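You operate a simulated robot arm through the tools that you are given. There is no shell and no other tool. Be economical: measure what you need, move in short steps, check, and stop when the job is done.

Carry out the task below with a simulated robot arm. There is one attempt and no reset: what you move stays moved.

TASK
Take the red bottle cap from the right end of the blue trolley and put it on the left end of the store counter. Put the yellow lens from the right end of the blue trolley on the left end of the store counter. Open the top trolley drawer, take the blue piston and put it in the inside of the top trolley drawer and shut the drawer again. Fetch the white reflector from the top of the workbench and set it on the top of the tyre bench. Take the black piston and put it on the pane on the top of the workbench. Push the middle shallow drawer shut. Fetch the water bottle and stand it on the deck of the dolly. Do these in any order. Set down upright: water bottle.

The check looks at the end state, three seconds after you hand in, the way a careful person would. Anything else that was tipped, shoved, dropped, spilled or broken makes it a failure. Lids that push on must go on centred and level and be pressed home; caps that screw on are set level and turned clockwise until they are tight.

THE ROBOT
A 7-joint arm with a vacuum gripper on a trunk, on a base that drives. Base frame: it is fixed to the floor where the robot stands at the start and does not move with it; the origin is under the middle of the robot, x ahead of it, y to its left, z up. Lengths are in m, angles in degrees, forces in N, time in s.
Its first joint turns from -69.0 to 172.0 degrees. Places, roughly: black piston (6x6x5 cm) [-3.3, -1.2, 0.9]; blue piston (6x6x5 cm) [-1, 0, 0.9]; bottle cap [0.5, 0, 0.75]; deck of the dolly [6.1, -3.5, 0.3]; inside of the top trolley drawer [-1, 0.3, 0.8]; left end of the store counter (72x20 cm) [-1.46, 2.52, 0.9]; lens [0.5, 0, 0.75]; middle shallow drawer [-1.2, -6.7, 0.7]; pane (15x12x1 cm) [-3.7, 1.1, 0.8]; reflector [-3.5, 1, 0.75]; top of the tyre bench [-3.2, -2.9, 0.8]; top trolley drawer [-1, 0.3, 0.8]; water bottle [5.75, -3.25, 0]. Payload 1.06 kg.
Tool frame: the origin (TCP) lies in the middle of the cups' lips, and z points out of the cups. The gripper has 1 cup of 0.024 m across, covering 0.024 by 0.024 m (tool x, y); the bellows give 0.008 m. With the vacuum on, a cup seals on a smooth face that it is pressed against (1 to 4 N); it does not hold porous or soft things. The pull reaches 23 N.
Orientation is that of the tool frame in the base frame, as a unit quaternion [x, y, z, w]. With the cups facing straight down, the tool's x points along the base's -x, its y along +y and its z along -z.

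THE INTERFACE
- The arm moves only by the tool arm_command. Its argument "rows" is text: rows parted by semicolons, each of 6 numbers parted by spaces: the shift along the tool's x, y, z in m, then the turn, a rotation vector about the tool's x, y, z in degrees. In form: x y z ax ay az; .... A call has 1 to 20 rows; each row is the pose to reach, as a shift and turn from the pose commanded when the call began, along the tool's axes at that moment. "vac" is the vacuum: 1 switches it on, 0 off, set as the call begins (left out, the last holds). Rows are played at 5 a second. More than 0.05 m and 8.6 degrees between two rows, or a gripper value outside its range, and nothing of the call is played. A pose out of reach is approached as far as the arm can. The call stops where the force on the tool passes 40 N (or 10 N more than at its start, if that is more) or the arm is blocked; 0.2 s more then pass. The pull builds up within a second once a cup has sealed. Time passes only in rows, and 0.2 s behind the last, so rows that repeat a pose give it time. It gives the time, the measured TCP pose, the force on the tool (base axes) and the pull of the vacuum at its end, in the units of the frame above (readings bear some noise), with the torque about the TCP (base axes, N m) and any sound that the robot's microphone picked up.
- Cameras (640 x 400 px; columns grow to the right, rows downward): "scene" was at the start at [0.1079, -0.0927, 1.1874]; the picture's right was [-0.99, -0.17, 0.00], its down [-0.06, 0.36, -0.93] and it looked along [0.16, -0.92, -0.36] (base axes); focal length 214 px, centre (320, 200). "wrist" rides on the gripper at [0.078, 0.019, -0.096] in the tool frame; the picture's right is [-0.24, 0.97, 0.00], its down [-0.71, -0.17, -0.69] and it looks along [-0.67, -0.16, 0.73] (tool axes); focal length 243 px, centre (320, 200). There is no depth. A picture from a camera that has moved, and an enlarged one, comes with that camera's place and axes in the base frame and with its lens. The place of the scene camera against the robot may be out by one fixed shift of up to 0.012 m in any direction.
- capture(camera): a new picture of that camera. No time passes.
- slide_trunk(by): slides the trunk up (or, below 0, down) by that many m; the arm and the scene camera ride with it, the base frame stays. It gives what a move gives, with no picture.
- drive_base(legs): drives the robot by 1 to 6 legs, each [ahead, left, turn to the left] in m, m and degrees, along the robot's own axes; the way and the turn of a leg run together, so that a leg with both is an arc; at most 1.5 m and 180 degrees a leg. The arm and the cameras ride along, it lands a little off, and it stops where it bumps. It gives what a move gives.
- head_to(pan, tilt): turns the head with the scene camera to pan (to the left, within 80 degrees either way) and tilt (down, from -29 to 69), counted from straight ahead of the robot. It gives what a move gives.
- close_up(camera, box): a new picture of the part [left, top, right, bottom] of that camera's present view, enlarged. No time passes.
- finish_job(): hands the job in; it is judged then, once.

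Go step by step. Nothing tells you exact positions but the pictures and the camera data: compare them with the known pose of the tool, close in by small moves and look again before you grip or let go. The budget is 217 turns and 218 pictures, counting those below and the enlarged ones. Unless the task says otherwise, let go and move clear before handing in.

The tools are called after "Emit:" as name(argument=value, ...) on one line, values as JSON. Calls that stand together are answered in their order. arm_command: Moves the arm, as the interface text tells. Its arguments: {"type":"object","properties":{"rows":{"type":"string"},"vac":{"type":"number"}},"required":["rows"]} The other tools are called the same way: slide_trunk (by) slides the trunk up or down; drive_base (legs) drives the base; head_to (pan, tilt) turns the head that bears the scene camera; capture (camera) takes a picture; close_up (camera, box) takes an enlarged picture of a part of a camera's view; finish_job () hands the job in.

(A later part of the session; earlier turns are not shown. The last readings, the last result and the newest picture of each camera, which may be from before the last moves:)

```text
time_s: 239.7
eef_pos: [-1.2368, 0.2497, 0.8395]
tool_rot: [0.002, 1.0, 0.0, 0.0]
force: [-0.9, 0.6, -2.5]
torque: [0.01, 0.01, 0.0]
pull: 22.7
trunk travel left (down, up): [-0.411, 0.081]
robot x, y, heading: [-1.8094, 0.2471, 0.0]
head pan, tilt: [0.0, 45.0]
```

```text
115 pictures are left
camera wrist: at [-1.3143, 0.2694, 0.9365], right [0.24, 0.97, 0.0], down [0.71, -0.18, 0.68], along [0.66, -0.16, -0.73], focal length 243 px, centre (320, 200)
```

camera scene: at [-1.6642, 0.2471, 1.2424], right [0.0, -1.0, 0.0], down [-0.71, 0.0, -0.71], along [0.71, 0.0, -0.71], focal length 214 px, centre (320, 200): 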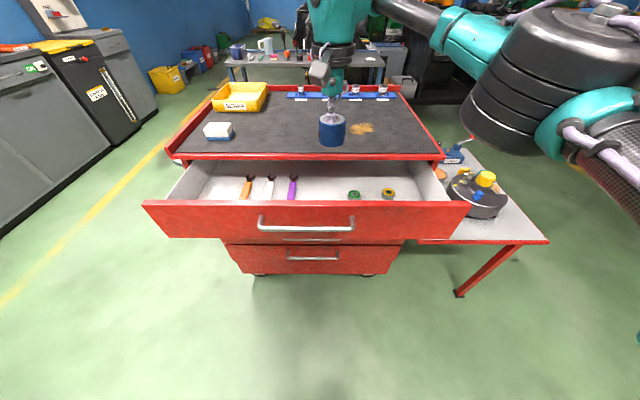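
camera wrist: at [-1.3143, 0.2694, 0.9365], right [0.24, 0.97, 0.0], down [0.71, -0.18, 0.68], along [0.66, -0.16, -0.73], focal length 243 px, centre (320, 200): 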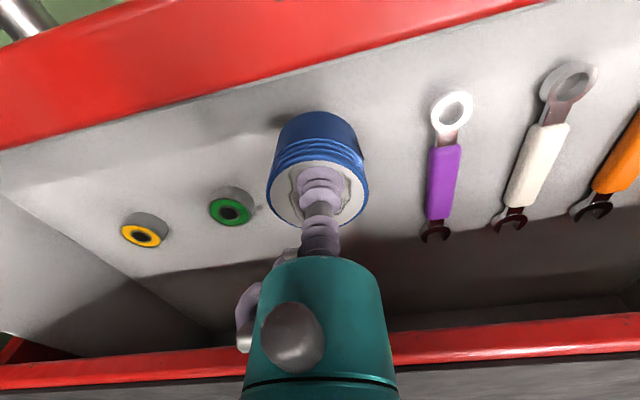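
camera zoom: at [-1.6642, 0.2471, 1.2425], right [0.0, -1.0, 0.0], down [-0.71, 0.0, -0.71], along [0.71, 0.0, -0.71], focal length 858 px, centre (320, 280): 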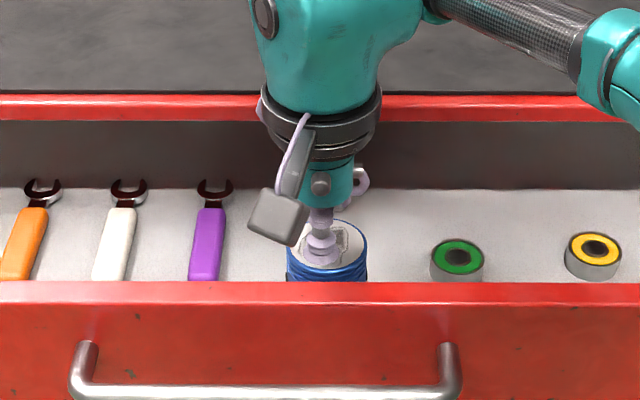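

The wrist camera box comes close to the drawer's front wall, so I'll yaw the tool 75° first to swing it sideways.

Emit:
arm_command(rows="0 0 0 0 0 8.3; 0 0 0 0 0 16.6; 0 0 0 0 0 25; 0 0 0 0 0 33.3; 0 0 0 0 0 41.6; 0 0 0 0 0 50; 0 0 0 0 0 58.3; 0 0 0 0 0 66.6; 0 0 0 0 0 75; 0 0 0 0 0 75")

Emit:
close_up(camera="scene", box=[200, 80, 440, 230])

Emit:
capture(camera="wrist")

```text
time_s: 241.9
eef_pos: [-1.2352, 0.2496, 0.8388]
tool_rot: [0.612, 0.791, -0.001, -0.001]
force: [0.3, 0.5, -1.5]
torque: [0.05, 0.0, 0.01]
pull: 22.7
trunk travel left (down, up): [-0.411, 0.081]
robot x, y, heading: [-1.812, 0.2451, 0.4]
head pan, tilt: [0.0, 45.0]
```

```text
2.67 times, centred on (320, 155) of scene
camera zoom: at [-1.6642, 0.2471, 1.2425], right [0.0, -1.0, 0.0], down [-0.71, 0.0, -0.71], along [0.71, 0.0, -0.71], focal length 572 px, centre (320, 320)
```

zoom: 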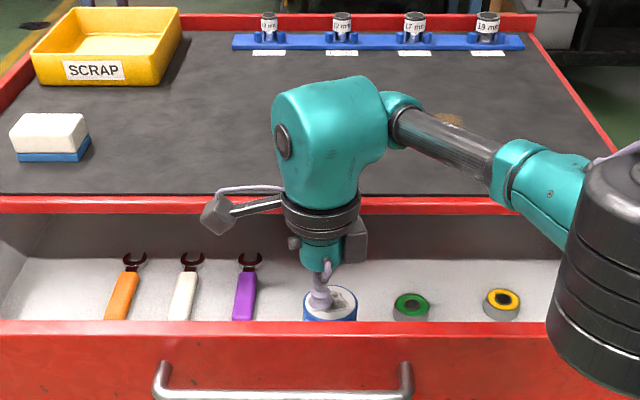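

```text
113 pictures are left
camera wrist: at [-1.2364, 0.3307, 0.936], right [1.0, 0.02, 0.0], down [0.01, -0.73, 0.68], along [0.01, -0.68, -0.73], focal length 243 px, centre (320, 200)
```

wrist: 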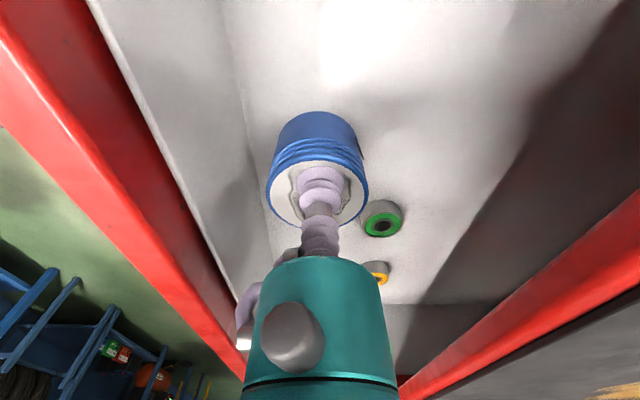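

Now lowering with clear space around, shifted 1 cm from the front wall.

Emit:
arm_command(rows="-0.003 0.0116 0 0 0 0; -0.003 0.0116 0.006 0 0 0; -0.003 0.0116 0.011 0 0 0; -0.003 0.0116 0.015 0 0 0; -0.003 0.0116 0.015 0 0 0")

Emit:
capture(camera="wrist")

```text
time_s: 243.1
eef_pos: [-1.2215, 0.2498, 0.8239]
tool_rot: [0.61, 0.792, 0.0, 0.0]
force: [0.5, -0.4, -1.5]
torque: [0.03, -0.01, -0.04]
pull: 23.2
trunk travel left (down, up): [-0.411, 0.081]
robot x, y, heading: [-1.8128, 0.2466, 0.3]
head pan, tilt: [0.0, 45.0]
```

```text
112 pictures are left
camera wrist: at [-1.2233, 0.3314, 0.921], right [1.0, 0.02, 0.0], down [0.01, -0.73, 0.69], along [0.01, -0.68, -0.73], focal length 243 px, centre (320, 200)
```

wrist: 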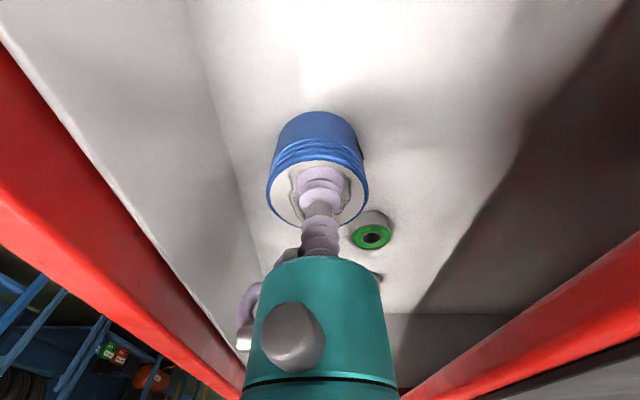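

Emit:
arm_command(rows="0 0 0.002 0 0 0; 0 0 0.004 0 0 0; 0 0 0.006 0 0 0; 0 0 0.006 0 0 0")

Emit:
arm_command(rows="0 0 0.002 0 0 0; 0 0 0.004 0 0 0; 0 0 0.004 0 0 0")

```text
time_s: 244.1
eef_pos: [-1.2229, 0.2501, 0.8179]
tool_rot: [0.611, 0.792, -0.001, 0.001]
force: [0.1, -0.1, -2.1]
torque: [-0.02, 0.03, 0.03]
pull: 23.0
trunk travel left (down, up): [-0.411, 0.081]
robot x, y, heading: [-1.8128, 0.2459, 0.0]
head pan, tilt: [0.0, 45.0]
```

```text
time_s: 244.9
eef_pos: [-1.2213, 0.2496, 0.8146]
tool_rot: [0.61, 0.792, 0.0, 0.0]
force: [-0.5, -0.6, -1.8]
torque: [0.04, -0.02, -0.01]
pull: 22.7
trunk travel left (down, up): [-0.411, 0.081]
robot x, y, heading: [-1.8135, 0.2474, 0.2]
head pan, tilt: [0.0, 45.0]
```

Emit:
arm_command(rows="0 0 0.002 0 0 0; 0 0 0.004 0 0 0; 0 0 0.004 0 0 0")

Emit:
arm_command(rows="0 0 0.002 0 0 0; 0 0 0.004 0 0 0; 0 0 0.004 0 0 0")

Emit:
close_up(camera="wrist", box=[230, 80, 430, 250])

```text
time_s: 245.7
eef_pos: [-1.2232, 0.2485, 0.811]
tool_rot: [0.611, 0.792, 0.0, 0.0]
force: [0.8, 1.2, -2.1]
torque: [0.05, -0.01, 0.0]
pull: 22.8
trunk travel left (down, up): [-0.411, 0.081]
robot x, y, heading: [-1.8122, 0.2443, 0.2]
head pan, tilt: [0.0, 45.0]
```

```text
time_s: 246.5
eef_pos: [-1.2227, 0.2491, 0.8067]
tool_rot: [0.611, 0.792, -0.001, 0.0]
force: [-0.3, 0.6, -1.7]
torque: [0.02, -0.02, 0.0]
pull: 23.0
trunk travel left (down, up): [-0.411, 0.081]
robot x, y, heading: [-1.8083, 0.2456, 0.2]
head pan, tilt: [0.0, 45.0]
```

```text
2.35 times, centred on (330, 165) of wrist
camera zoom: at [-1.2242, 0.3298, 0.904], right [1.0, 0.02, 0.0], down [0.01, -0.73, 0.68], along [0.01, -0.68, -0.73], focal length 571 px, centre (296, 282)
```

zoom: 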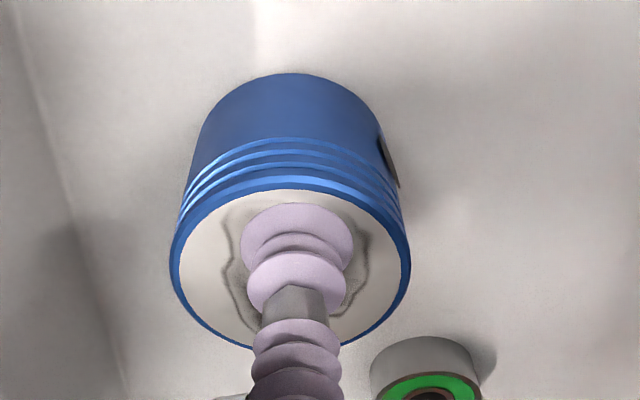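

Emit:
arm_command(rows="0 0 0.002 0 0 0; 0 0 0.004 0 0 0; 0 0 0.004 0 0 0")

Emit:
arm_command(rows="0 0 0.002 0 0 0; 0 0 0.003 0 0 0; 0 0 0.003 0 0 0")

Emit:
close_up(camera="wrist", box=[230, 80, 430, 250])

```text
time_s: 247.3
eef_pos: [-1.2243, 0.2499, 0.8046]
tool_rot: [0.61, 0.793, 0.001, 0.0]
force: [0.6, 3.9, 13.0]
torque: [0.02, 0.02, 0.02]
pull: 22.5
trunk travel left (down, up): [-0.411, 0.081]
robot x, y, heading: [-1.8098, 0.2421, 0.3]
head pan, tilt: [0.0, 45.0]
```

```text
time_s: 248.1
eef_pos: [-1.2236, 0.2482, 0.8009]
tool_rot: [0.611, 0.792, 0.001, 0.001]
force: [1.0, 6.6, 17.0]
torque: [-0.04, 0.04, 0.02]
pull: 22.9
trunk travel left (down, up): [-0.411, 0.081]
robot x, y, heading: [-1.8093, 0.2462, 0.3]
head pan, tilt: [0.0, 45.0]
```

```text
2.35 times, centred on (330, 165) of wrist
camera zoom: at [-1.2264, 0.3297, 0.8986], right [1.0, 0.02, 0.0], down [0.01, -0.73, 0.68], along [0.02, -0.68, -0.73], focal length 571 px, centre (296, 282)
```

zoom: 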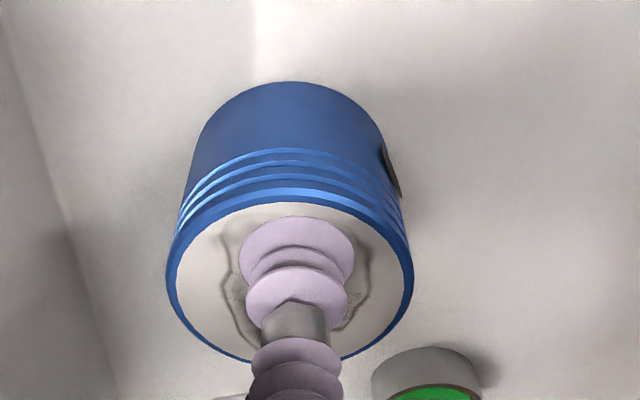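

On the drawer floor. Easing the pressure, releasing, and lifting out.

Emit:
arm_command(rows="0 0 -0.003 0 0 0; 0 0 -0.003 0 0 0; 0 0 -0.003 0 0 0; 0 0 -0.004 0 0 0; 0 0 -0.01 0 0 0; 0 0 -0.03 0 0 0; 0 0 -0.07 0 0 0; 0 0 -0.11 0 0 0; 0 0 -0.15 0 0 0; 0 0 -0.19 0 0 0; 0 0 -0.23 0 0 0; 0 0 -0.23 0 0 0", vac=0)

Emit:
close_up(camera="scene", box=[200, 80, 440, 230])

Emit:
capture(camera="wrist")

```text
time_s: 250.7
eef_pos: [-1.2215, 0.2491, 1.0308]
tool_rot: [0.61, 0.792, -0.001, -0.001]
force: [-0.6, 0.3, 0.7]
torque: [0.0, 0.02, 0.01]
pull: 0.0
trunk travel left (down, up): [-0.411, 0.081]
robot x, y, heading: [-1.8089, 0.248, 0.3]
head pan, tilt: [0.0, 45.0]
```

```text
2.67 times, centred on (320, 155) of scene
camera zoom: at [-1.6642, 0.247, 1.2425], right [0.0, -1.0, 0.0], down [-0.71, 0.0, -0.71], along [0.71, 0.0, -0.71], focal length 572 px, centre (320, 320)
```

zoom: 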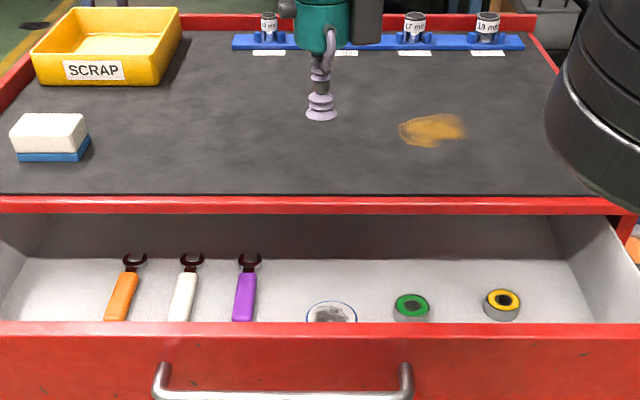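

```text
108 pictures are left
camera wrist: at [-1.2238, 0.3303, 1.1278], right [1.0, 0.02, 0.0], down [0.01, -0.73, 0.68], along [0.01, -0.68, -0.73], focal length 243 px, centre (320, 200)
```

wrist: 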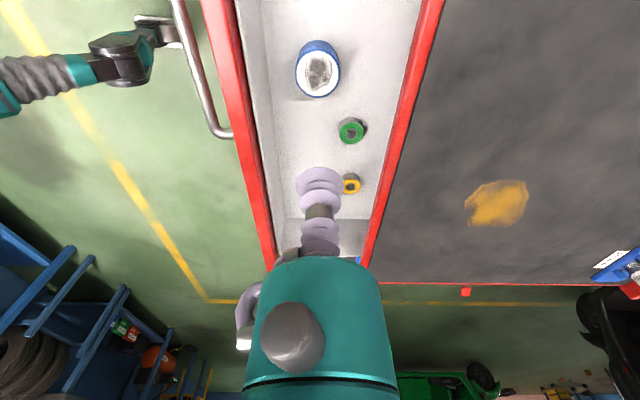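

Piston is standing in the drawer. Backing off, undoing the yaw, and lowering the trunk to prepare for pushing the drawer shut.

Emit:
drive_base(legs=[[-0.42, 0, 0]])

Emit:
arm_command(rows="0 0 0 0 0 -8.3; 0 0 0 0 0 -16.6; 0 0 0 0 0 -25; 0 0 0 0 0 -33.3; 0 0 0 0 0 -41.6; 0 0 0 0 0 -50; 0 0 0 0 0 -58.3; 0 0 0 0 0 -66.6; 0 0 0 0 0 -75; 0 0 0 0 0 -75")

Emit:
arm_command(rows="-0.01 0 0 0 -8.18 0; -0.02 0 0 0 -16.36 0; -0.03 0 0 0 -24.54 0; -0.04 0 0 0 -32.7 0; -0.05 0 0 0 -40.9 0; -0.06 0 0 0 -49.1 0; -0.07 0 0 0 -57.3 0; -0.08 0 0 0 -65.4 0; -0.08 0 0 0 -73.6 0; -0.08 0 0 0 -81.8 0; -0.08 0 0 0 -90 0; -0.08 0 0 0 -90 0")

Emit:
slide_trunk(by=-0.12)

```text
time_s: 253.3
eef_pos: [-1.644, 0.2502, 1.029]
tool_rot: [0.607, 0.795, 0.001, 0.0]
force: [-0.2, 0.0, 0.2]
torque: [0.01, -0.01, -0.02]
pull: 0.1
trunk travel left (down, up): [-0.411, 0.081]
robot x, y, heading: [-2.2318, 0.2448, 0.8]
head pan, tilt: [0.0, 45.0]
```

```text
time_s: 255.5
eef_pos: [-1.6437, 0.25, 1.0296]
tool_rot: [-0.003, 1.0, -0.001, 0.001]
force: [-0.5, -0.2, -0.7]
torque: [0.01, 0.02, 0.03]
pull: 0.0
trunk travel left (down, up): [-0.411, 0.081]
robot x, y, heading: [-2.2336, 0.2434, 0.8]
head pan, tilt: [0.0, 45.0]
```

```text
time_s: 258.1
eef_pos: [-1.563, 0.2513, 1.0319]
tool_rot: [-0.001, 0.707, 0.001, 0.707]
force: [0.0, -0.2, 0.3]
torque: [0.0, -0.01, 0.0]
pull: 0.0
trunk travel left (down, up): [-0.411, 0.081]
robot x, y, heading: [-2.2326, 0.242, 0.8]
head pan, tilt: [0.0, 45.0]
```

```text
time_s: 259.6
eef_pos: [-1.5635, 0.2506, 0.9106]
tool_rot: [-0.002, 0.707, 0.002, 0.707]
force: [0.5, 0.1, -0.6]
torque: [-0.02, -0.01, 0.04]
pull: 0.0
trunk travel left (down, up): [-0.291, 0.201]
robot x, y, heading: [-2.23, 0.2427, 0.4]
head pan, tilt: [0.0, 45.0]
```

Emit:
arm_command(rows="0.04 0.01 0 0 0 0; 0.08 0.02 0 0 0 0; 0.11 0.03 0 0 0 0; 0.126 0.035 0 0 0 0; 0.126 0.035 0 0 0 0")

Emit:
drive_base(legs=[[0.2, 0, -0.4]])

Emit:
capture(camera="wrist")

```text
time_s: 260.8
eef_pos: [-1.5633, 0.2857, 0.7844]
tool_rot: [-0.002, 0.707, 0.002, 0.707]
force: [-0.2, 0.1, 0.1]
torque: [-0.01, -0.01, 0.01]
pull: 0.0
trunk travel left (down, up): [-0.291, 0.201]
robot x, y, heading: [-2.2337, 0.2455, 1.0]
head pan, tilt: [0.0, 45.0]
```

```text
time_s: 262.4
eef_pos: [-1.3687, 0.2805, 0.7851]
tool_rot: [0.002, 0.708, -0.002, 0.706]
force: [1.0, 0.6, -0.5]
torque: [0.01, -0.01, -0.01]
pull: 0.0
trunk travel left (down, up): [-0.291, 0.201]
robot x, y, heading: [-2.0351, 0.2414, 0.5]
head pan, tilt: [0.0, 45.0]
```

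```text
107 pictures are left
camera wrist: at [-1.4643, 0.3011, 0.7081], right [0.01, 0.97, 0.24], down [-0.69, -0.17, 0.71], along [0.73, -0.17, 0.67], focal length 243 px, centre (320, 200)
```

wrist: 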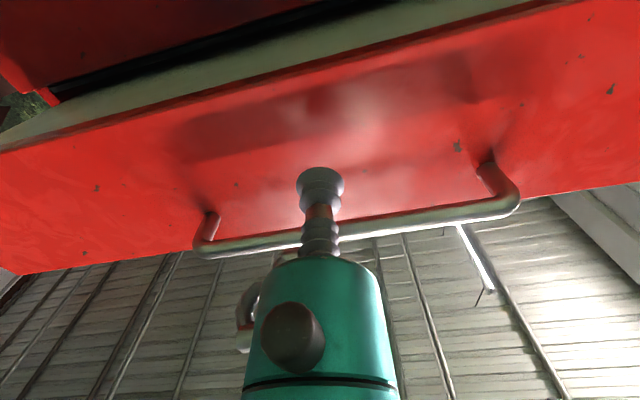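

Positioned below the handle. Pushing with small base legs, then the arm for the last centimetres.

Emit:
drive_base(legs=[[0.03, 0, 0], [0.03, 0, 0], [0.03, 0, 0], [0.03, 0, 0], [0.03, 0, 0], [0.03, 0, 0]])

Emit:
arm_command(rows="0 0 0.008 0 0 0; 0 0 0.016 0 0 0; 0 0 0.024 0 0 0; 0 0 0.032 0 0 0; 0 0 0.04 0 0 0; 0 0 0.045 0 0 0; 0 0 0.05 0 0 0; 0 0 0.055 0 0 0; 0 0 0.055 0 0 0")

Emit:
capture(camera="scene")

```text
time_s: 265.4
eef_pos: [-1.1868, 0.2821, 0.7842]
tool_rot: [0.003, 0.708, -0.002, 0.707]
force: [0.1, -0.4, 0.0]
torque: [0.0, 0.02, 0.03]
pull: 0.0
trunk travel left (down, up): [-0.291, 0.201]
robot x, y, heading: [-1.8613, 0.2453, 0.2]
head pan, tilt: [0.0, 45.0]
```

```text
time_s: 267.4
eef_pos: [-1.1357, 0.2796, 0.7827]
tool_rot: [0.003, 0.708, -0.002, 0.706]
force: [-30.9, -8.1, -0.7]
torque: [-0.1, -0.03, 0.2]
pull: 0.1
trunk travel left (down, up): [-0.291, 0.201]
robot x, y, heading: [-1.8552, 0.2449, 0.1]
head pan, tilt: [0.0, 45.0]
```

```text
106 pictures are left
camera scene: at [-1.6791, 0.2449, 1.1182], right [0.0, -1.0, 0.0], down [-0.71, 0.0, -0.71], along [0.71, 0.0, -0.71], focal length 214 px, centre (320, 200)
```

scene: 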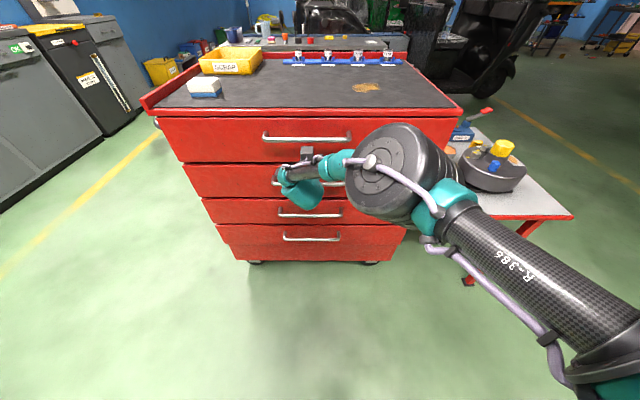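

The drawer is shut. Retreating and turning the tool vertical again, then heading for the workbench.

Emit:
arm_command(rows="0 0 -0.01 0 0 0; 0 0 -0.04 0 0 0; 0 0 -0.08 0 0 0; 0 0 -0.1 0 0 0; 0 0 -0.1 0 0 0")

Emit:
drive_base(legs=[[-0.45, 0, 0]])

Emit:
arm_command(rows="-0.045 0 0 0 0 0; -0.09 0 0 0 0 0; -0.135 0 -0.01 0 0 0; -0.18 0 -0.02 0 0 0; -0.225 0 -0.03 0 0 0; -0.26 0 -0.04 0 0 0; -0.26 0 -0.05 0 8.2 0; -0.26 0 -0.06 0 16.4 0; -0.26 0 -0.07 0 24.6 0; -0.26 0 -0.08 0 32.8 0; -0.26 0 -0.09 0 41 0; -0.26 0 -0.1 0 49.2 0; -0.26 0 -0.11 0 57.4 0; -0.26 0 -0.12 0 65.6 0; -0.26 0 -0.12 0 73.8 0; -0.26 0 -0.12 0 82 0; -0.26 0 -0.12 0 90 0; -0.26 0 -0.12 0 90 0")

Emit:
drive_base(legs=[[0, 0, 90], [0, 0, 90]])

Emit:
head_to(pan=0, tilt=25)

Emit:
capture(camera="scene")

```text
time_s: 268.6
eef_pos: [-1.2304, 0.2823, 0.7837]
tool_rot: [0.002, 0.707, -0.002, 0.707]
force: [0.0, 0.5, -0.7]
torque: [0.01, 0.0, 0.01]
pull: 0.2
trunk travel left (down, up): [-0.291, 0.201]
robot x, y, heading: [-1.8593, 0.2449, 0.1]
head pan, tilt: [0.0, 45.0]
```

```text
time_s: 271.3
eef_pos: [-1.6711, 0.2757, 0.7841]
tool_rot: [0.006, 0.707, -0.006, 0.707]
force: [-0.6, 0.4, -0.2]
torque: [-0.04, -0.01, -0.01]
pull: 0.0
trunk travel left (down, up): [-0.291, 0.201]
robot x, y, heading: [-2.2976, 0.2458, -0.4]
head pan, tilt: [0.0, 45.0]
```

```text
time_s: 275.1
eef_pos: [-1.7907, 0.2787, 1.0434]
tool_rot: [0.009, 1.0, 0.001, -0.002]
force: [-0.3, -0.6, 0.5]
torque: [0.0, 0.02, -0.03]
pull: 0.0
trunk travel left (down, up): [-0.291, 0.201]
robot x, y, heading: [-2.2994, 0.2478, -0.3]
head pan, tilt: [0.0, 45.0]
```

```text
time_s: 283.3
eef_pos: [-2.7985, 0.1654, 1.0437]
tool_rot: [0.999, 0.039, 0.0, -0.001]
force: [0.1, 0.3, 0.0]
torque: [-0.01, 0.01, 0.0]
pull: 0.1
trunk travel left (down, up): [-0.291, 0.201]
robot x, y, heading: [-2.3001, 0.2484, -174.8]
head pan, tilt: [0.0, 45.0]
```

```text
time_s: 284.2
eef_pos: [-2.7998, 0.1655, 1.044]
tool_rot: [0.999, 0.04, 0.0, 0.0]
force: [-0.5, -0.4, 0.1]
torque: [-0.01, -0.05, -0.03]
pull: 0.0
trunk travel left (down, up): [-0.291, 0.201]
robot x, y, heading: [-2.2959, 0.2499, -174.9]
head pan, tilt: [0.0, 25.0]
```

```text
105 pictures are left
camera scene: at [-2.4961, 0.2282, 1.1483], right [-0.09, 1.0, 0.0], down [0.42, 0.04, -0.91], along [-0.9, -0.08, -0.42], focal length 214 px, centre (320, 200)
```

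scene: 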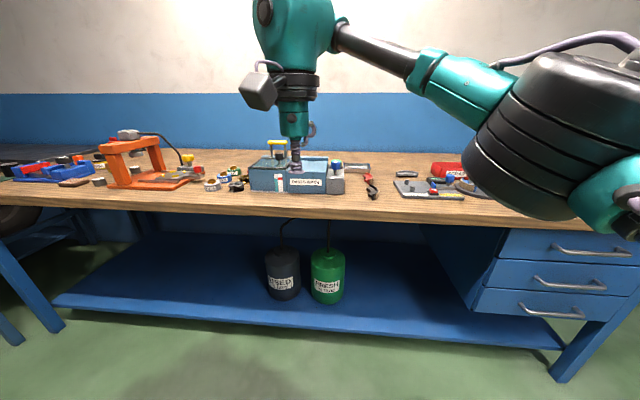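

I face the workbench. Straightening and moving right to look at the pane and reflector (y≈1).

Emit:
drive_base(legs=[[0, 0, -5], [0, -0.75, 0]])

Emit:
head_to(pan=0, tilt=40)

Emit:
capture(camera="scene")

Emit:
capture(camera="wrist")

```text
time_s: 291.6
eef_pos: [-2.8017, 0.9654, 1.0438]
tool_rot: [1.0, -0.013, 0.0, 0.0]
force: [0.0, -1.0, 0.1]
torque: [-0.01, 0.01, 0.0]
pull: 0.2
trunk travel left (down, up): [-0.291, 0.201]
robot x, y, heading: [-2.2921, 0.9894, 179.0]
head pan, tilt: [0.0, 25.0]
```

```text
time_s: 292.4
eef_pos: [-2.8011, 0.967, 1.0421]
tool_rot: [1.0, -0.013, 0.001, 0.0]
force: [-0.3, -0.2, 0.6]
torque: [0.0, 0.0, 0.02]
pull: 0.1
trunk travel left (down, up): [-0.291, 0.201]
robot x, y, heading: [-2.2955, 0.9947, 179.1]
head pan, tilt: [0.0, 40.0]
```

```text
104 pictures are left
camera scene: at [-2.4852, 0.9953, 1.1251], right [0.01, 1.0, 0.0], down [0.64, -0.01, -0.77], along [-0.77, 0.01, -0.64], focal length 214 px, centre (320, 200)
```

scene: 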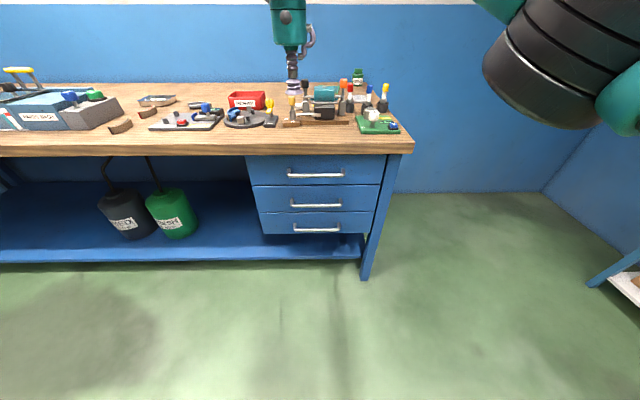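

```text
103 pictures are left
camera wrist: at [-2.723, 0.9456, 1.1407], right [-0.26, -0.97, 0.0], down [-0.7, 0.19, 0.68], along [-0.66, 0.18, -0.73], focal length 243 px, centre (320, 200)
```

wrist: 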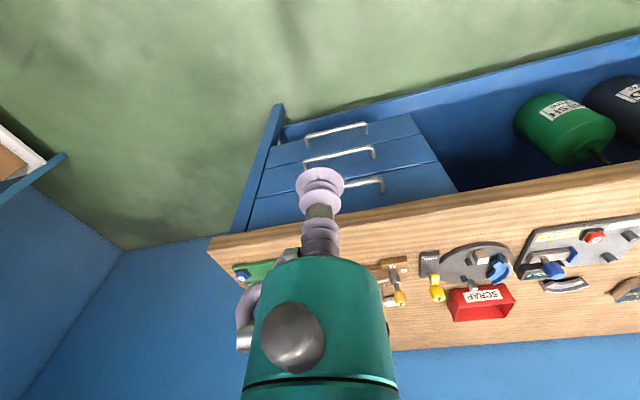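

Driving closer to see the small things.

Emit:
drive_base(legs=[[0.42, 0, 1]])

Emit:
close_up(camera="scene", box=[80, 40, 480, 240])

Emit:
capture(camera="wrist")

```text
time_s: 295.0
eef_pos: [-3.2273, 0.9592, 1.0429]
tool_rot: [1.0, -0.005, 0.001, 0.0]
force: [0.6, -0.6, 0.3]
torque: [-0.01, -0.02, -0.02]
pull: 0.0
trunk travel left (down, up): [-0.291, 0.201]
robot x, y, heading: [-2.7217, 0.9978, -179.7]
head pan, tilt: [0.0, 40.0]
```

```text
1.60 times, centred on (280, 140) of scene
camera zoom: at [-2.9128, 0.9947, 1.125], right [0.0, 1.0, 0.0], down [0.64, 0.0, -0.77], along [-0.77, 0.0, -0.64], focal length 343 px, centre (384, 296)
```

zoom: 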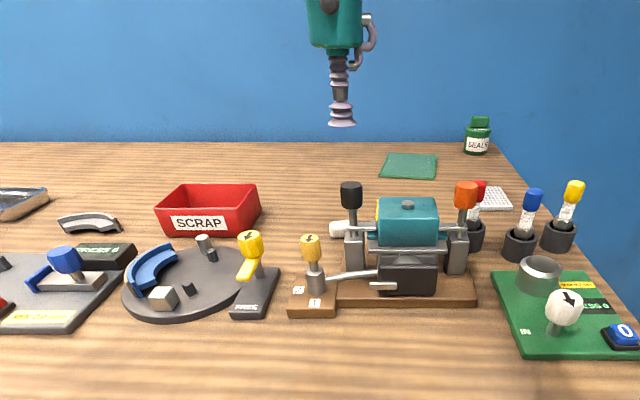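

```text
101 pictures are left
camera wrist: at [-3.1497, 0.9408, 1.1406], right [-0.24, -0.97, 0.0], down [-0.71, 0.18, 0.68], along [-0.66, 0.17, -0.73], focal length 243 px, centre (320, 200)
```

wrist: 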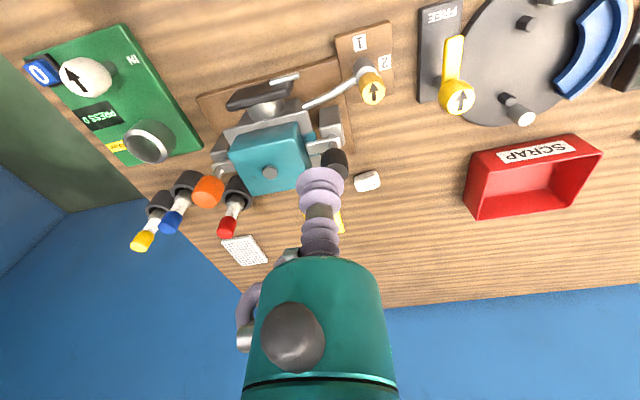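

Emit:
close_up(camera="wrist", box=[180, 130, 420, 290])

Emit:
close_up(camera="scene", box=[250, 120, 420, 200])

```text
2.50 times, centred on (300, 210) of wrist
camera zoom: at [-3.1497, 0.9408, 1.1406], right [-0.24, -0.97, 0.0], down [-0.71, 0.18, 0.68], along [-0.66, 0.17, -0.73], focal length 606 px, centre (370, 175)
```

zoom: 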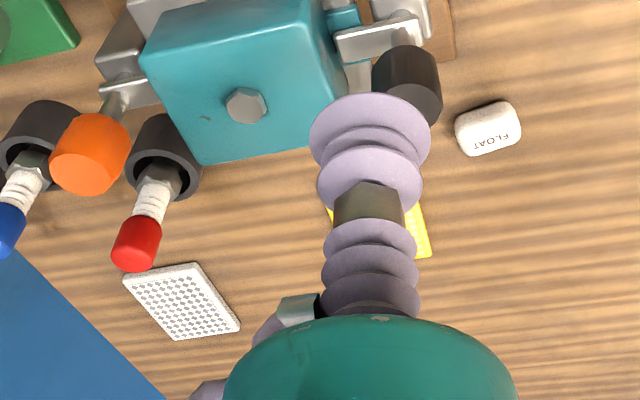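

```text
3.76 times, centred on (335, 160) of scene
camera zoom: at [-2.9128, 0.9947, 1.125], right [0.0, 1.0, 0.0], down [0.64, 0.0, -0.77], along [-0.77, 0.0, -0.64], focal length 807 px, centre (264, 351)
```

zoom: 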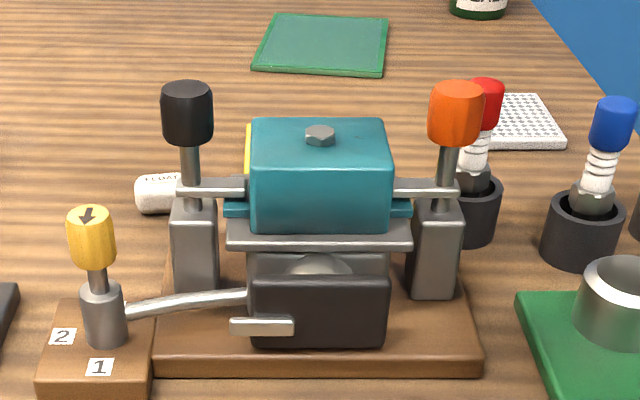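

The white reflector (patterned plate) is near (-3.49,1.18,0.86), the pane near (-3.68,1.05), and the bench ends at y≈1.26. Both are best reached from the bench's end, so I'll go around the corner and turn toward it.

Emit:
drive_base(legs=[[0, -0.57, 0], [0.4, 0, 0]])

Emit:
capture(camera="scene")

```text
time_s: 302.5
eef_pos: [-3.6338, 1.5056, 1.0428]
tool_rot: [1.0, -0.003, 0.001, -0.001]
force: [0.1, 0.4, -0.9]
torque: [0.0, 0.0, 0.01]
pull: 0.0
trunk travel left (down, up): [-0.291, 0.201]
robot x, y, heading: [-3.128, 1.544, -179.5]
head pan, tilt: [0.0, 40.0]
```

```text
98 pictures are left
camera scene: at [-3.3187, 1.5424, 1.125], right [-0.01, 1.0, 0.0], down [0.64, 0.0, -0.77], along [-0.77, 0.0, -0.64], focal length 214 px, centre (320, 200)
```

scene: 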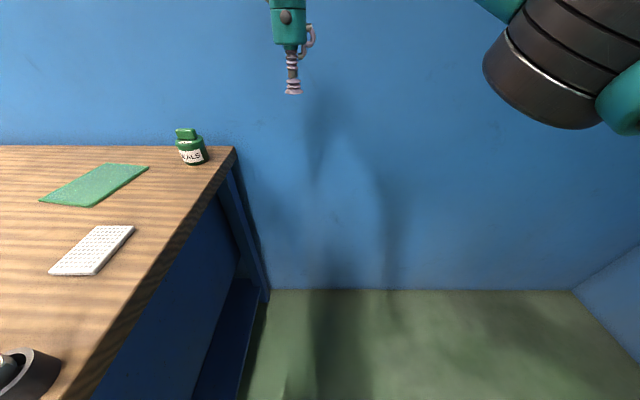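

Clear view now. Turning ~37° left puts the gripper over the reflector.

Emit:
drive_base(legs=[[0, 0, 37]])

Emit:
capture(camera="wrist")

Emit:
capture(camera="scene")

```text
time_s: 304.6
eef_pos: [-3.509, 1.21, 1.044]
tool_rot: [0.949, 0.314, 0.0, 0.001]
force: [0.5, -1.0, -1.0]
torque: [-0.01, -0.03, -0.02]
pull: 0.1
trunk travel left (down, up): [-0.291, 0.201]
robot x, y, heading: [-3.1279, 1.5442, -142.8]
head pan, tilt: [0.0, 40.0]
```

```text
97 pictures are left
camera wrist: at [-3.4348, 1.2416, 1.1407], right [0.39, -0.92, 0.0], down [-0.67, -0.29, 0.68], along [-0.63, -0.27, -0.73], focal length 243 px, centre (320, 200)
```

wrist: 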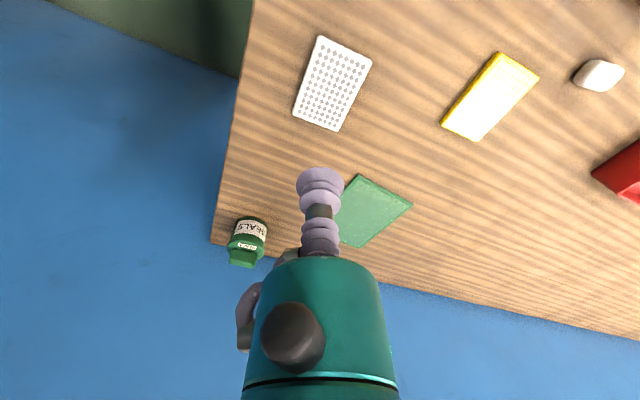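

```text
96 pictures are left
camera scene: at [-3.2802, 1.4295, 1.125], right [-0.6, 0.8, 0.0], down [0.51, 0.39, -0.77], along [-0.61, -0.46, -0.64], focal length 214 px, centre (320, 200)
```

scene: 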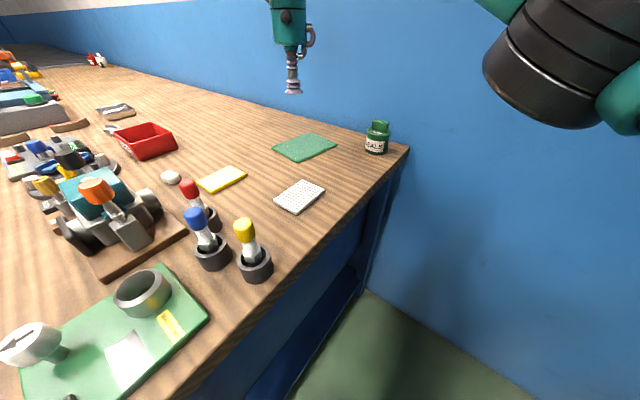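

Reflector centre ≈(-3.513,1.195), top z≈0.857. Moving over it and down.

Emit:
arm_command(rows="-0.013 0.009 0.04 0 0 0; -0.013 0.009 0.08 0 0 0; -0.013 0.009 0.12 0 0 0; -0.013 0.009 0.155 0 0 0; -0.013 0.009 0.155 0 0 0")

Emit:
capture(camera="wrist")

```text
time_s: 305.8
eef_pos: [-3.5138, 1.1962, 0.8886]
tool_rot: [0.95, 0.314, 0.0, 0.0]
force: [-0.1, 0.1, 0.5]
torque: [0.0, 0.01, -0.03]
pull: 0.0
trunk travel left (down, up): [-0.291, 0.201]
robot x, y, heading: [-3.1247, 1.5433, -142.9]
head pan, tilt: [0.0, 40.0]
```

```text
95 pictures are left
camera wrist: at [-3.4405, 1.227, 0.9856], right [0.39, -0.92, 0.0], down [-0.67, -0.28, 0.68], along [-0.63, -0.27, -0.73], focal length 243 px, centre (320, 200)
```

wrist: 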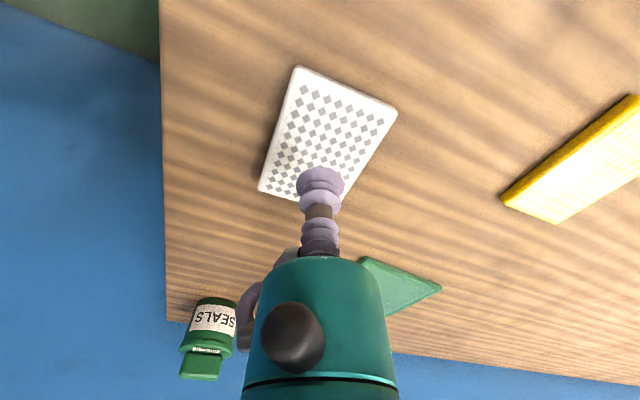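

Centred. Pressing.

Emit:
arm_command(rows="0 0 0.015 0 0 0; 0 0 0.024 0 0 0; 0 0 0.028 0 0 0; 0 0 0.031 0 0 0; 0 0 0.034 0 0 0; 0 0 0.034 0 0 0; 0 0 0.034 0 0 0; 0 0 0.034 0 0 0", vac=1)

```text
time_s: 307.6
eef_pos: [-3.5127, 1.1948, 0.8541]
tool_rot: [0.95, 0.314, 0.001, 0.0]
force: [-1.3, 0.0, 0.0]
torque: [0.01, -0.02, -0.01]
pull: 0.0
trunk travel left (down, up): [-0.291, 0.201]
robot x, y, heading: [-3.1247, 1.544, -142.8]
head pan, tilt: [0.0, 40.0]
```

Emit:
arm_command(rows="0 0 0.002 0 0 0; 0 0 0.004 0 0 0; 0 0 0.006 0 0 0; 0 0 0.006 0 0 0; 0 0 0.006 0 0 0")

Emit:
close_up(camera="wrist", box=[220, 60, 420, 230])

```text
time_s: 308.8
eef_pos: [-3.5124, 1.1951, 0.8484]
tool_rot: [0.949, 0.314, 0.001, 0.001]
force: [-2.5, 0.3, 14.8]
torque: [0.0, 0.02, 0.01]
pull: 23.0
trunk travel left (down, up): [-0.291, 0.201]
robot x, y, heading: [-3.1265, 1.5441, -142.7]
head pan, tilt: [0.0, 40.0]
```

```text
2.35 times, centred on (320, 145) of wrist
camera zoom: at [-3.439, 1.2272, 0.9457], right [0.39, -0.92, 0.0], down [-0.67, -0.28, 0.69], along [-0.63, -0.27, -0.73], focal length 571 px, centre (320, 329)
```

zoom: 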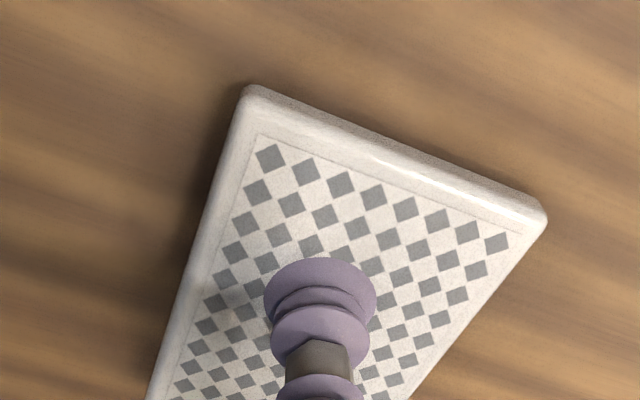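

Sealed. Lifting gently at first to see that it holds.

Emit:
arm_command(rows="0 0 -0.004 0 0 0; 0 0 -0.008 0 0 0; 0 0 -0.012 0 0 0; 0 0 -0.016 0 0 0; 0 0 -0.02 0 0 0; 0 0 -0.03 0 0 0; 0 0 -0.05 0 0 0; 0 0 -0.08 0 0 0; 0 0 -0.12 0 0 0; 0 0 -0.16 0 0 0; 0 0 -0.2 0 0 0; 0 0 -0.2 0 0 0")

Emit:
capture(camera="wrist")

```text
time_s: 311.4
eef_pos: [-3.5119, 1.1951, 1.0469]
tool_rot: [0.949, 0.314, 0.001, -0.001]
force: [0.0, 0.1, -0.9]
torque: [0.03, 0.02, 0.03]
pull: 23.2
trunk travel left (down, up): [-0.291, 0.201]
robot x, y, heading: [-3.1265, 1.5452, -143.1]
head pan, tilt: [0.0, 40.0]
```

```text
93 pictures are left
camera wrist: at [-3.4388, 1.2269, 1.1439], right [0.39, -0.92, 0.0], down [-0.67, -0.29, 0.68], along [-0.63, -0.27, -0.73], focal length 243 px, centre (320, 200)
```

wrist: 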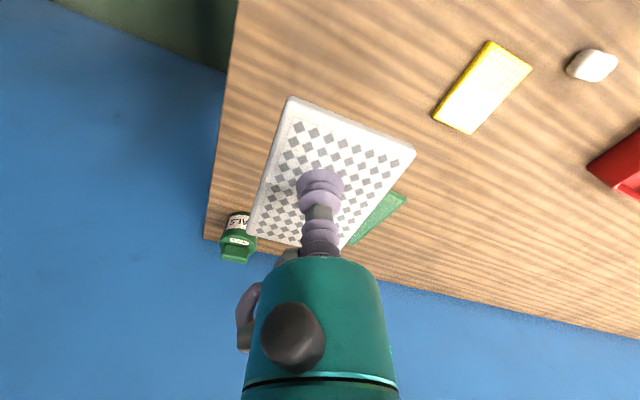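

The reflector is held firmly. Driving back out and along the benches toward the tyre bench.

Emit:
drive_base(legs=[[0, 0, -37], [-0.8, 0, 0], [0, 1.5, 0], [0, 1.5, 0]])

Emit:
head_to(pan=40, tilt=25)

Emit:
capture(camera="scene")

```text
time_s: 343.1
eef_pos: [-2.8864, -1.4606, 1.0459]
tool_rot: [1.0, -0.021, 0.0, 0.0]
force: [0.2, 0.3, -0.8]
torque: [0.02, -0.01, -0.01]
pull: 23.3
trunk travel left (down, up): [-0.291, 0.201]
robot x, y, heading: [-2.3665, -1.4306, 178.2]
head pan, tilt: [0.0, 40.0]
```

```text
time_s: 344.2
eef_pos: [-2.886, -1.4601, 1.0474]
tool_rot: [1.0, -0.02, 0.0, 0.0]
force: [-0.1, -0.3, -1.0]
torque: [-0.03, 0.02, 0.0]
pull: 22.4
trunk travel left (down, up): [-0.291, 0.201]
robot x, y, heading: [-2.3632, -1.4302, 178.5]
head pan, tilt: [40.0, 25.0]
```

```text
92 pictures are left
camera scene: at [-2.5449, -1.4864, 1.1483], right [-0.62, 0.79, 0.0], down [0.33, 0.26, -0.91], along [-0.71, -0.56, -0.42], focal length 214 px, centre (320, 200)
```

scene: 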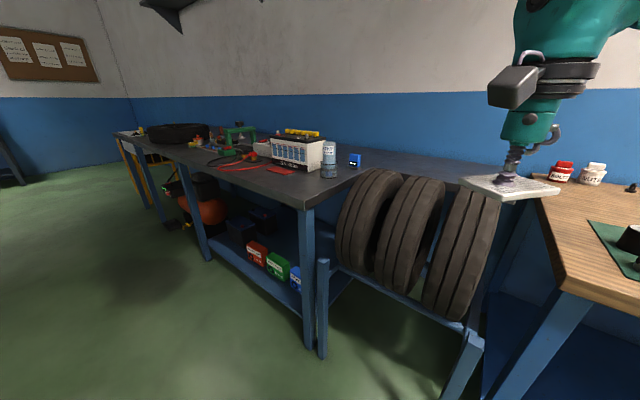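

Emit:
drive_base(legs=[[0, 1.4, 1.5]])

Emit:
head_to(pan=0, tilt=30)

Emit:
capture(camera="scene")

```text
time_s: 356.3
eef_pos: [-2.9424, -2.8173, 1.0464]
tool_rot: [1.0, -0.031, 0.0, 0.0]
force: [-0.9, 0.1, -0.6]
torque: [0.0, 0.01, 0.02]
pull: 22.8
trunk travel left (down, up): [-0.291, 0.201]
robot x, y, heading: [-2.4212, -2.7962, 177.3]
head pan, tilt: [40.0, 25.0]
```

```text
time_s: 357.4
eef_pos: [-2.9411, -2.816, 1.0462]
tool_rot: [1.0, -0.031, 0.0, 0.0]
force: [-0.2, -0.3, 0.2]
torque: [0.0, 0.02, 0.0]
pull: 23.4
trunk travel left (down, up): [-0.291, 0.201]
robot x, y, heading: [-2.4141, -2.7991, 177.0]
head pan, tilt: [0.0, 30.0]
```

```text
91 pictures are left
camera scene: at [-2.6181, -2.7891, 1.1404], right [0.05, 1.0, 0.0], down [0.5, -0.03, -0.87], along [-0.86, 0.04, -0.5], focal length 214 px, centre (320, 200)
```

scene: 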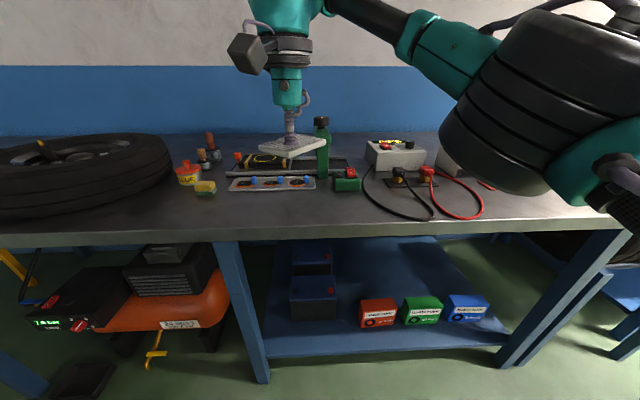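

There's a clear strip at the bench's front near (-3.08,-2.87). Driving in.

Emit:
drive_base(legs=[[0.14, 0.05, 2.5]])

Emit:
capture(camera="scene")

Emit:
capture(camera="wrist")

```text
time_s: 358.8
eef_pos: [-3.0835, -2.8845, 1.0462]
tool_rot: [1.0, -0.008, 0.001, 0.0]
force: [-0.7, -0.4, -1.0]
torque: [-0.01, -0.01, -0.01]
pull: 23.0
trunk travel left (down, up): [-0.291, 0.201]
robot x, y, heading: [-2.5632, -2.8407, 179.3]
head pan, tilt: [0.0, 30.0]
```

```text
90 pictures are left
camera scene: at [-2.7611, -2.8433, 1.1403], right [0.01, 1.0, 0.0], down [0.5, 0.0, -0.87], along [-0.87, 0.0, -0.5], focal length 214 px, centre (320, 200)
```

scene: 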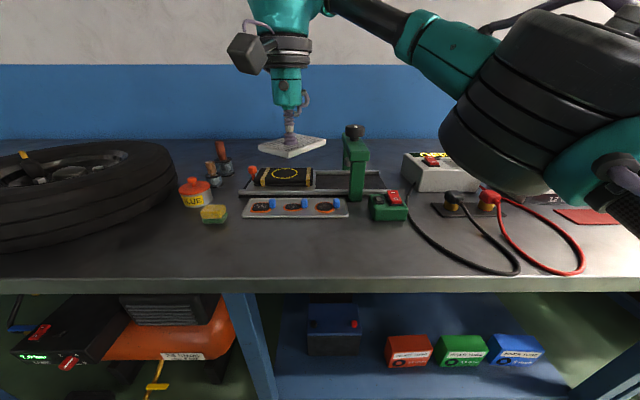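

```text
89 pictures are left
camera wrist: at [-3.0052, -2.9046, 1.1434], right [-0.25, -0.97, 0.0], down [-0.71, 0.18, 0.68], along [-0.66, 0.17, -0.73], focal length 243 px, centre (320, 200)
```

wrist: 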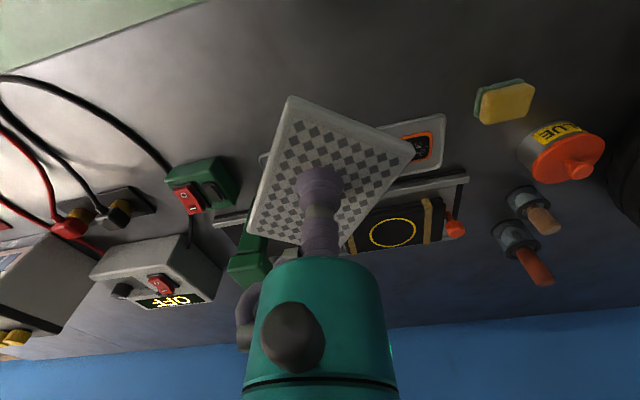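

The bench front is near x=-3.04 and the strip near -3.27, so I'll set it at x≈-3.155. Moving out and down to check the height.

Emit:
arm_command(rows="-0.035 0 0.02 0 0 0; -0.07 0 0.05 0 0 0; -0.07 0 0.1 0 0 0; -0.07 0 0.14 0 0 0; -0.07 0 0.17 0 0 0; -0.07 0 0.17 0 0 0")

Emit:
capture(camera="scene")

Emit:
capture(camera="wrist")

```text
time_s: 360.2
eef_pos: [-3.1516, -2.886, 0.8766]
tool_rot: [1.0, -0.008, 0.001, -0.001]
force: [2.9, 0.4, 3.8]
torque: [-0.01, 0.26, 0.02]
pull: 23.4
out of reach, approached as far as the arm can: row 2
trunk travel left (down, up): [-0.291, 0.201]
robot x, y, heading: [-2.5621, -2.8438, 179.7]
head pan, tilt: [0.0, 30.0]
```

```text
88 pictures are left
camera scene: at [-2.76, -2.8432, 1.1406], right [0.01, 1.0, 0.0], down [0.5, 0.0, -0.87], along [-0.87, 0.0, -0.5], focal length 214 px, centre (320, 200)
```

scene: 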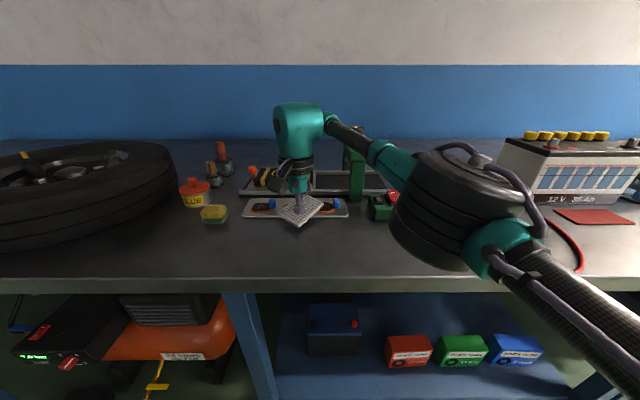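

```text
87 pictures are left
camera wrist: at [-3.0749, -2.905, 0.9744], right [-0.25, -0.97, 0.0], down [-0.7, 0.18, 0.69], along [-0.66, 0.17, -0.73], focal length 243 px, centre (320, 200)
```

wrist: 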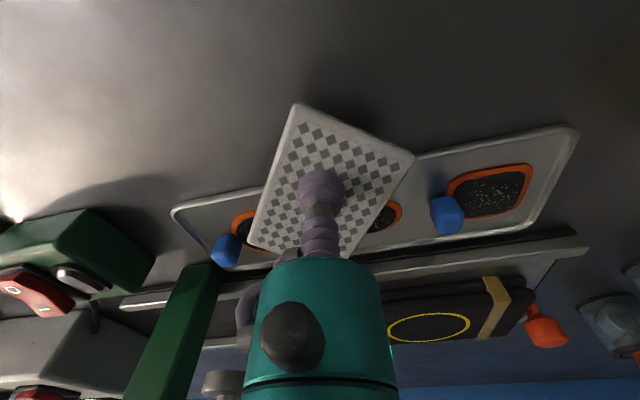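

There's a light contact – the bench is higher than I took it and the plate is over the switch strip. Raising and drawing back.

Emit:
arm_command(rows="0 0 -0.02 0 0 0; 0 0 -0.05 0 0 0; 0.04 0 -0.05 0 0 0; 0.065 0 -0.05 0 0 0; 0.065 0 -0.05 0 0 0")

Emit:
capture(camera="wrist")

Emit:
close_up(camera="scene", box=[220, 120, 420, 240])

```text
time_s: 361.4
eef_pos: [-3.0859, -2.8838, 0.9248]
tool_rot: [1.0, -0.007, 0.0, 0.0]
force: [0.2, 0.5, -1.4]
torque: [0.01, 0.08, 0.01]
pull: 23.0
trunk travel left (down, up): [-0.291, 0.201]
robot x, y, heading: [-2.5618, -2.8471, 179.7]
head pan, tilt: [0.0, 30.0]
```

```text
86 pictures are left
camera wrist: at [-3.0074, -2.9038, 1.0219], right [-0.25, -0.97, 0.0], down [-0.71, 0.18, 0.68], along [-0.66, 0.17, -0.73], focal length 243 px, centre (320, 200)
```

wrist: 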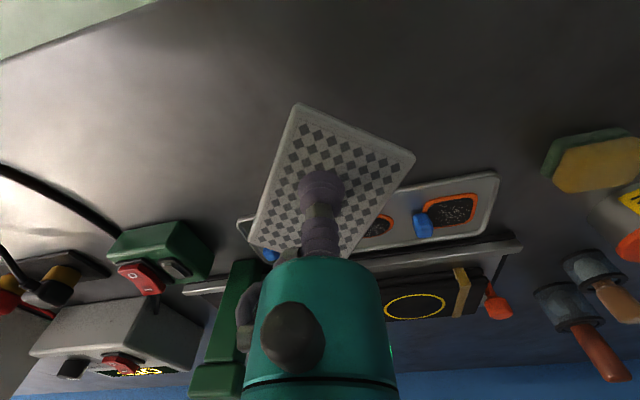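

```text
3.20 times, centred on (320, 180) of scene
camera zoom: at [-2.7607, -2.8432, 1.1404], right [0.01, 1.0, 0.0], down [0.5, 0.0, -0.87], along [-0.87, 0.0, -0.5], focal length 686 px, centre (320, 264)
```

zoom: 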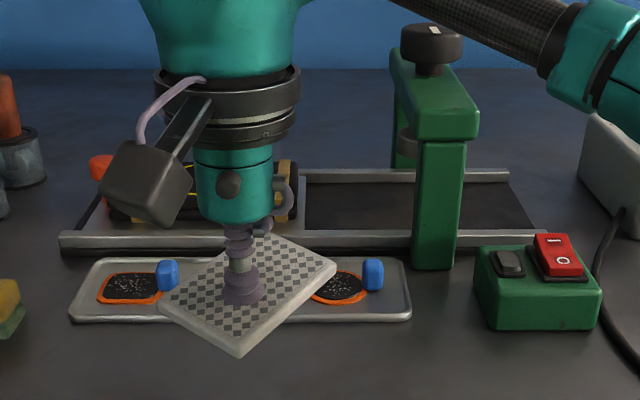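

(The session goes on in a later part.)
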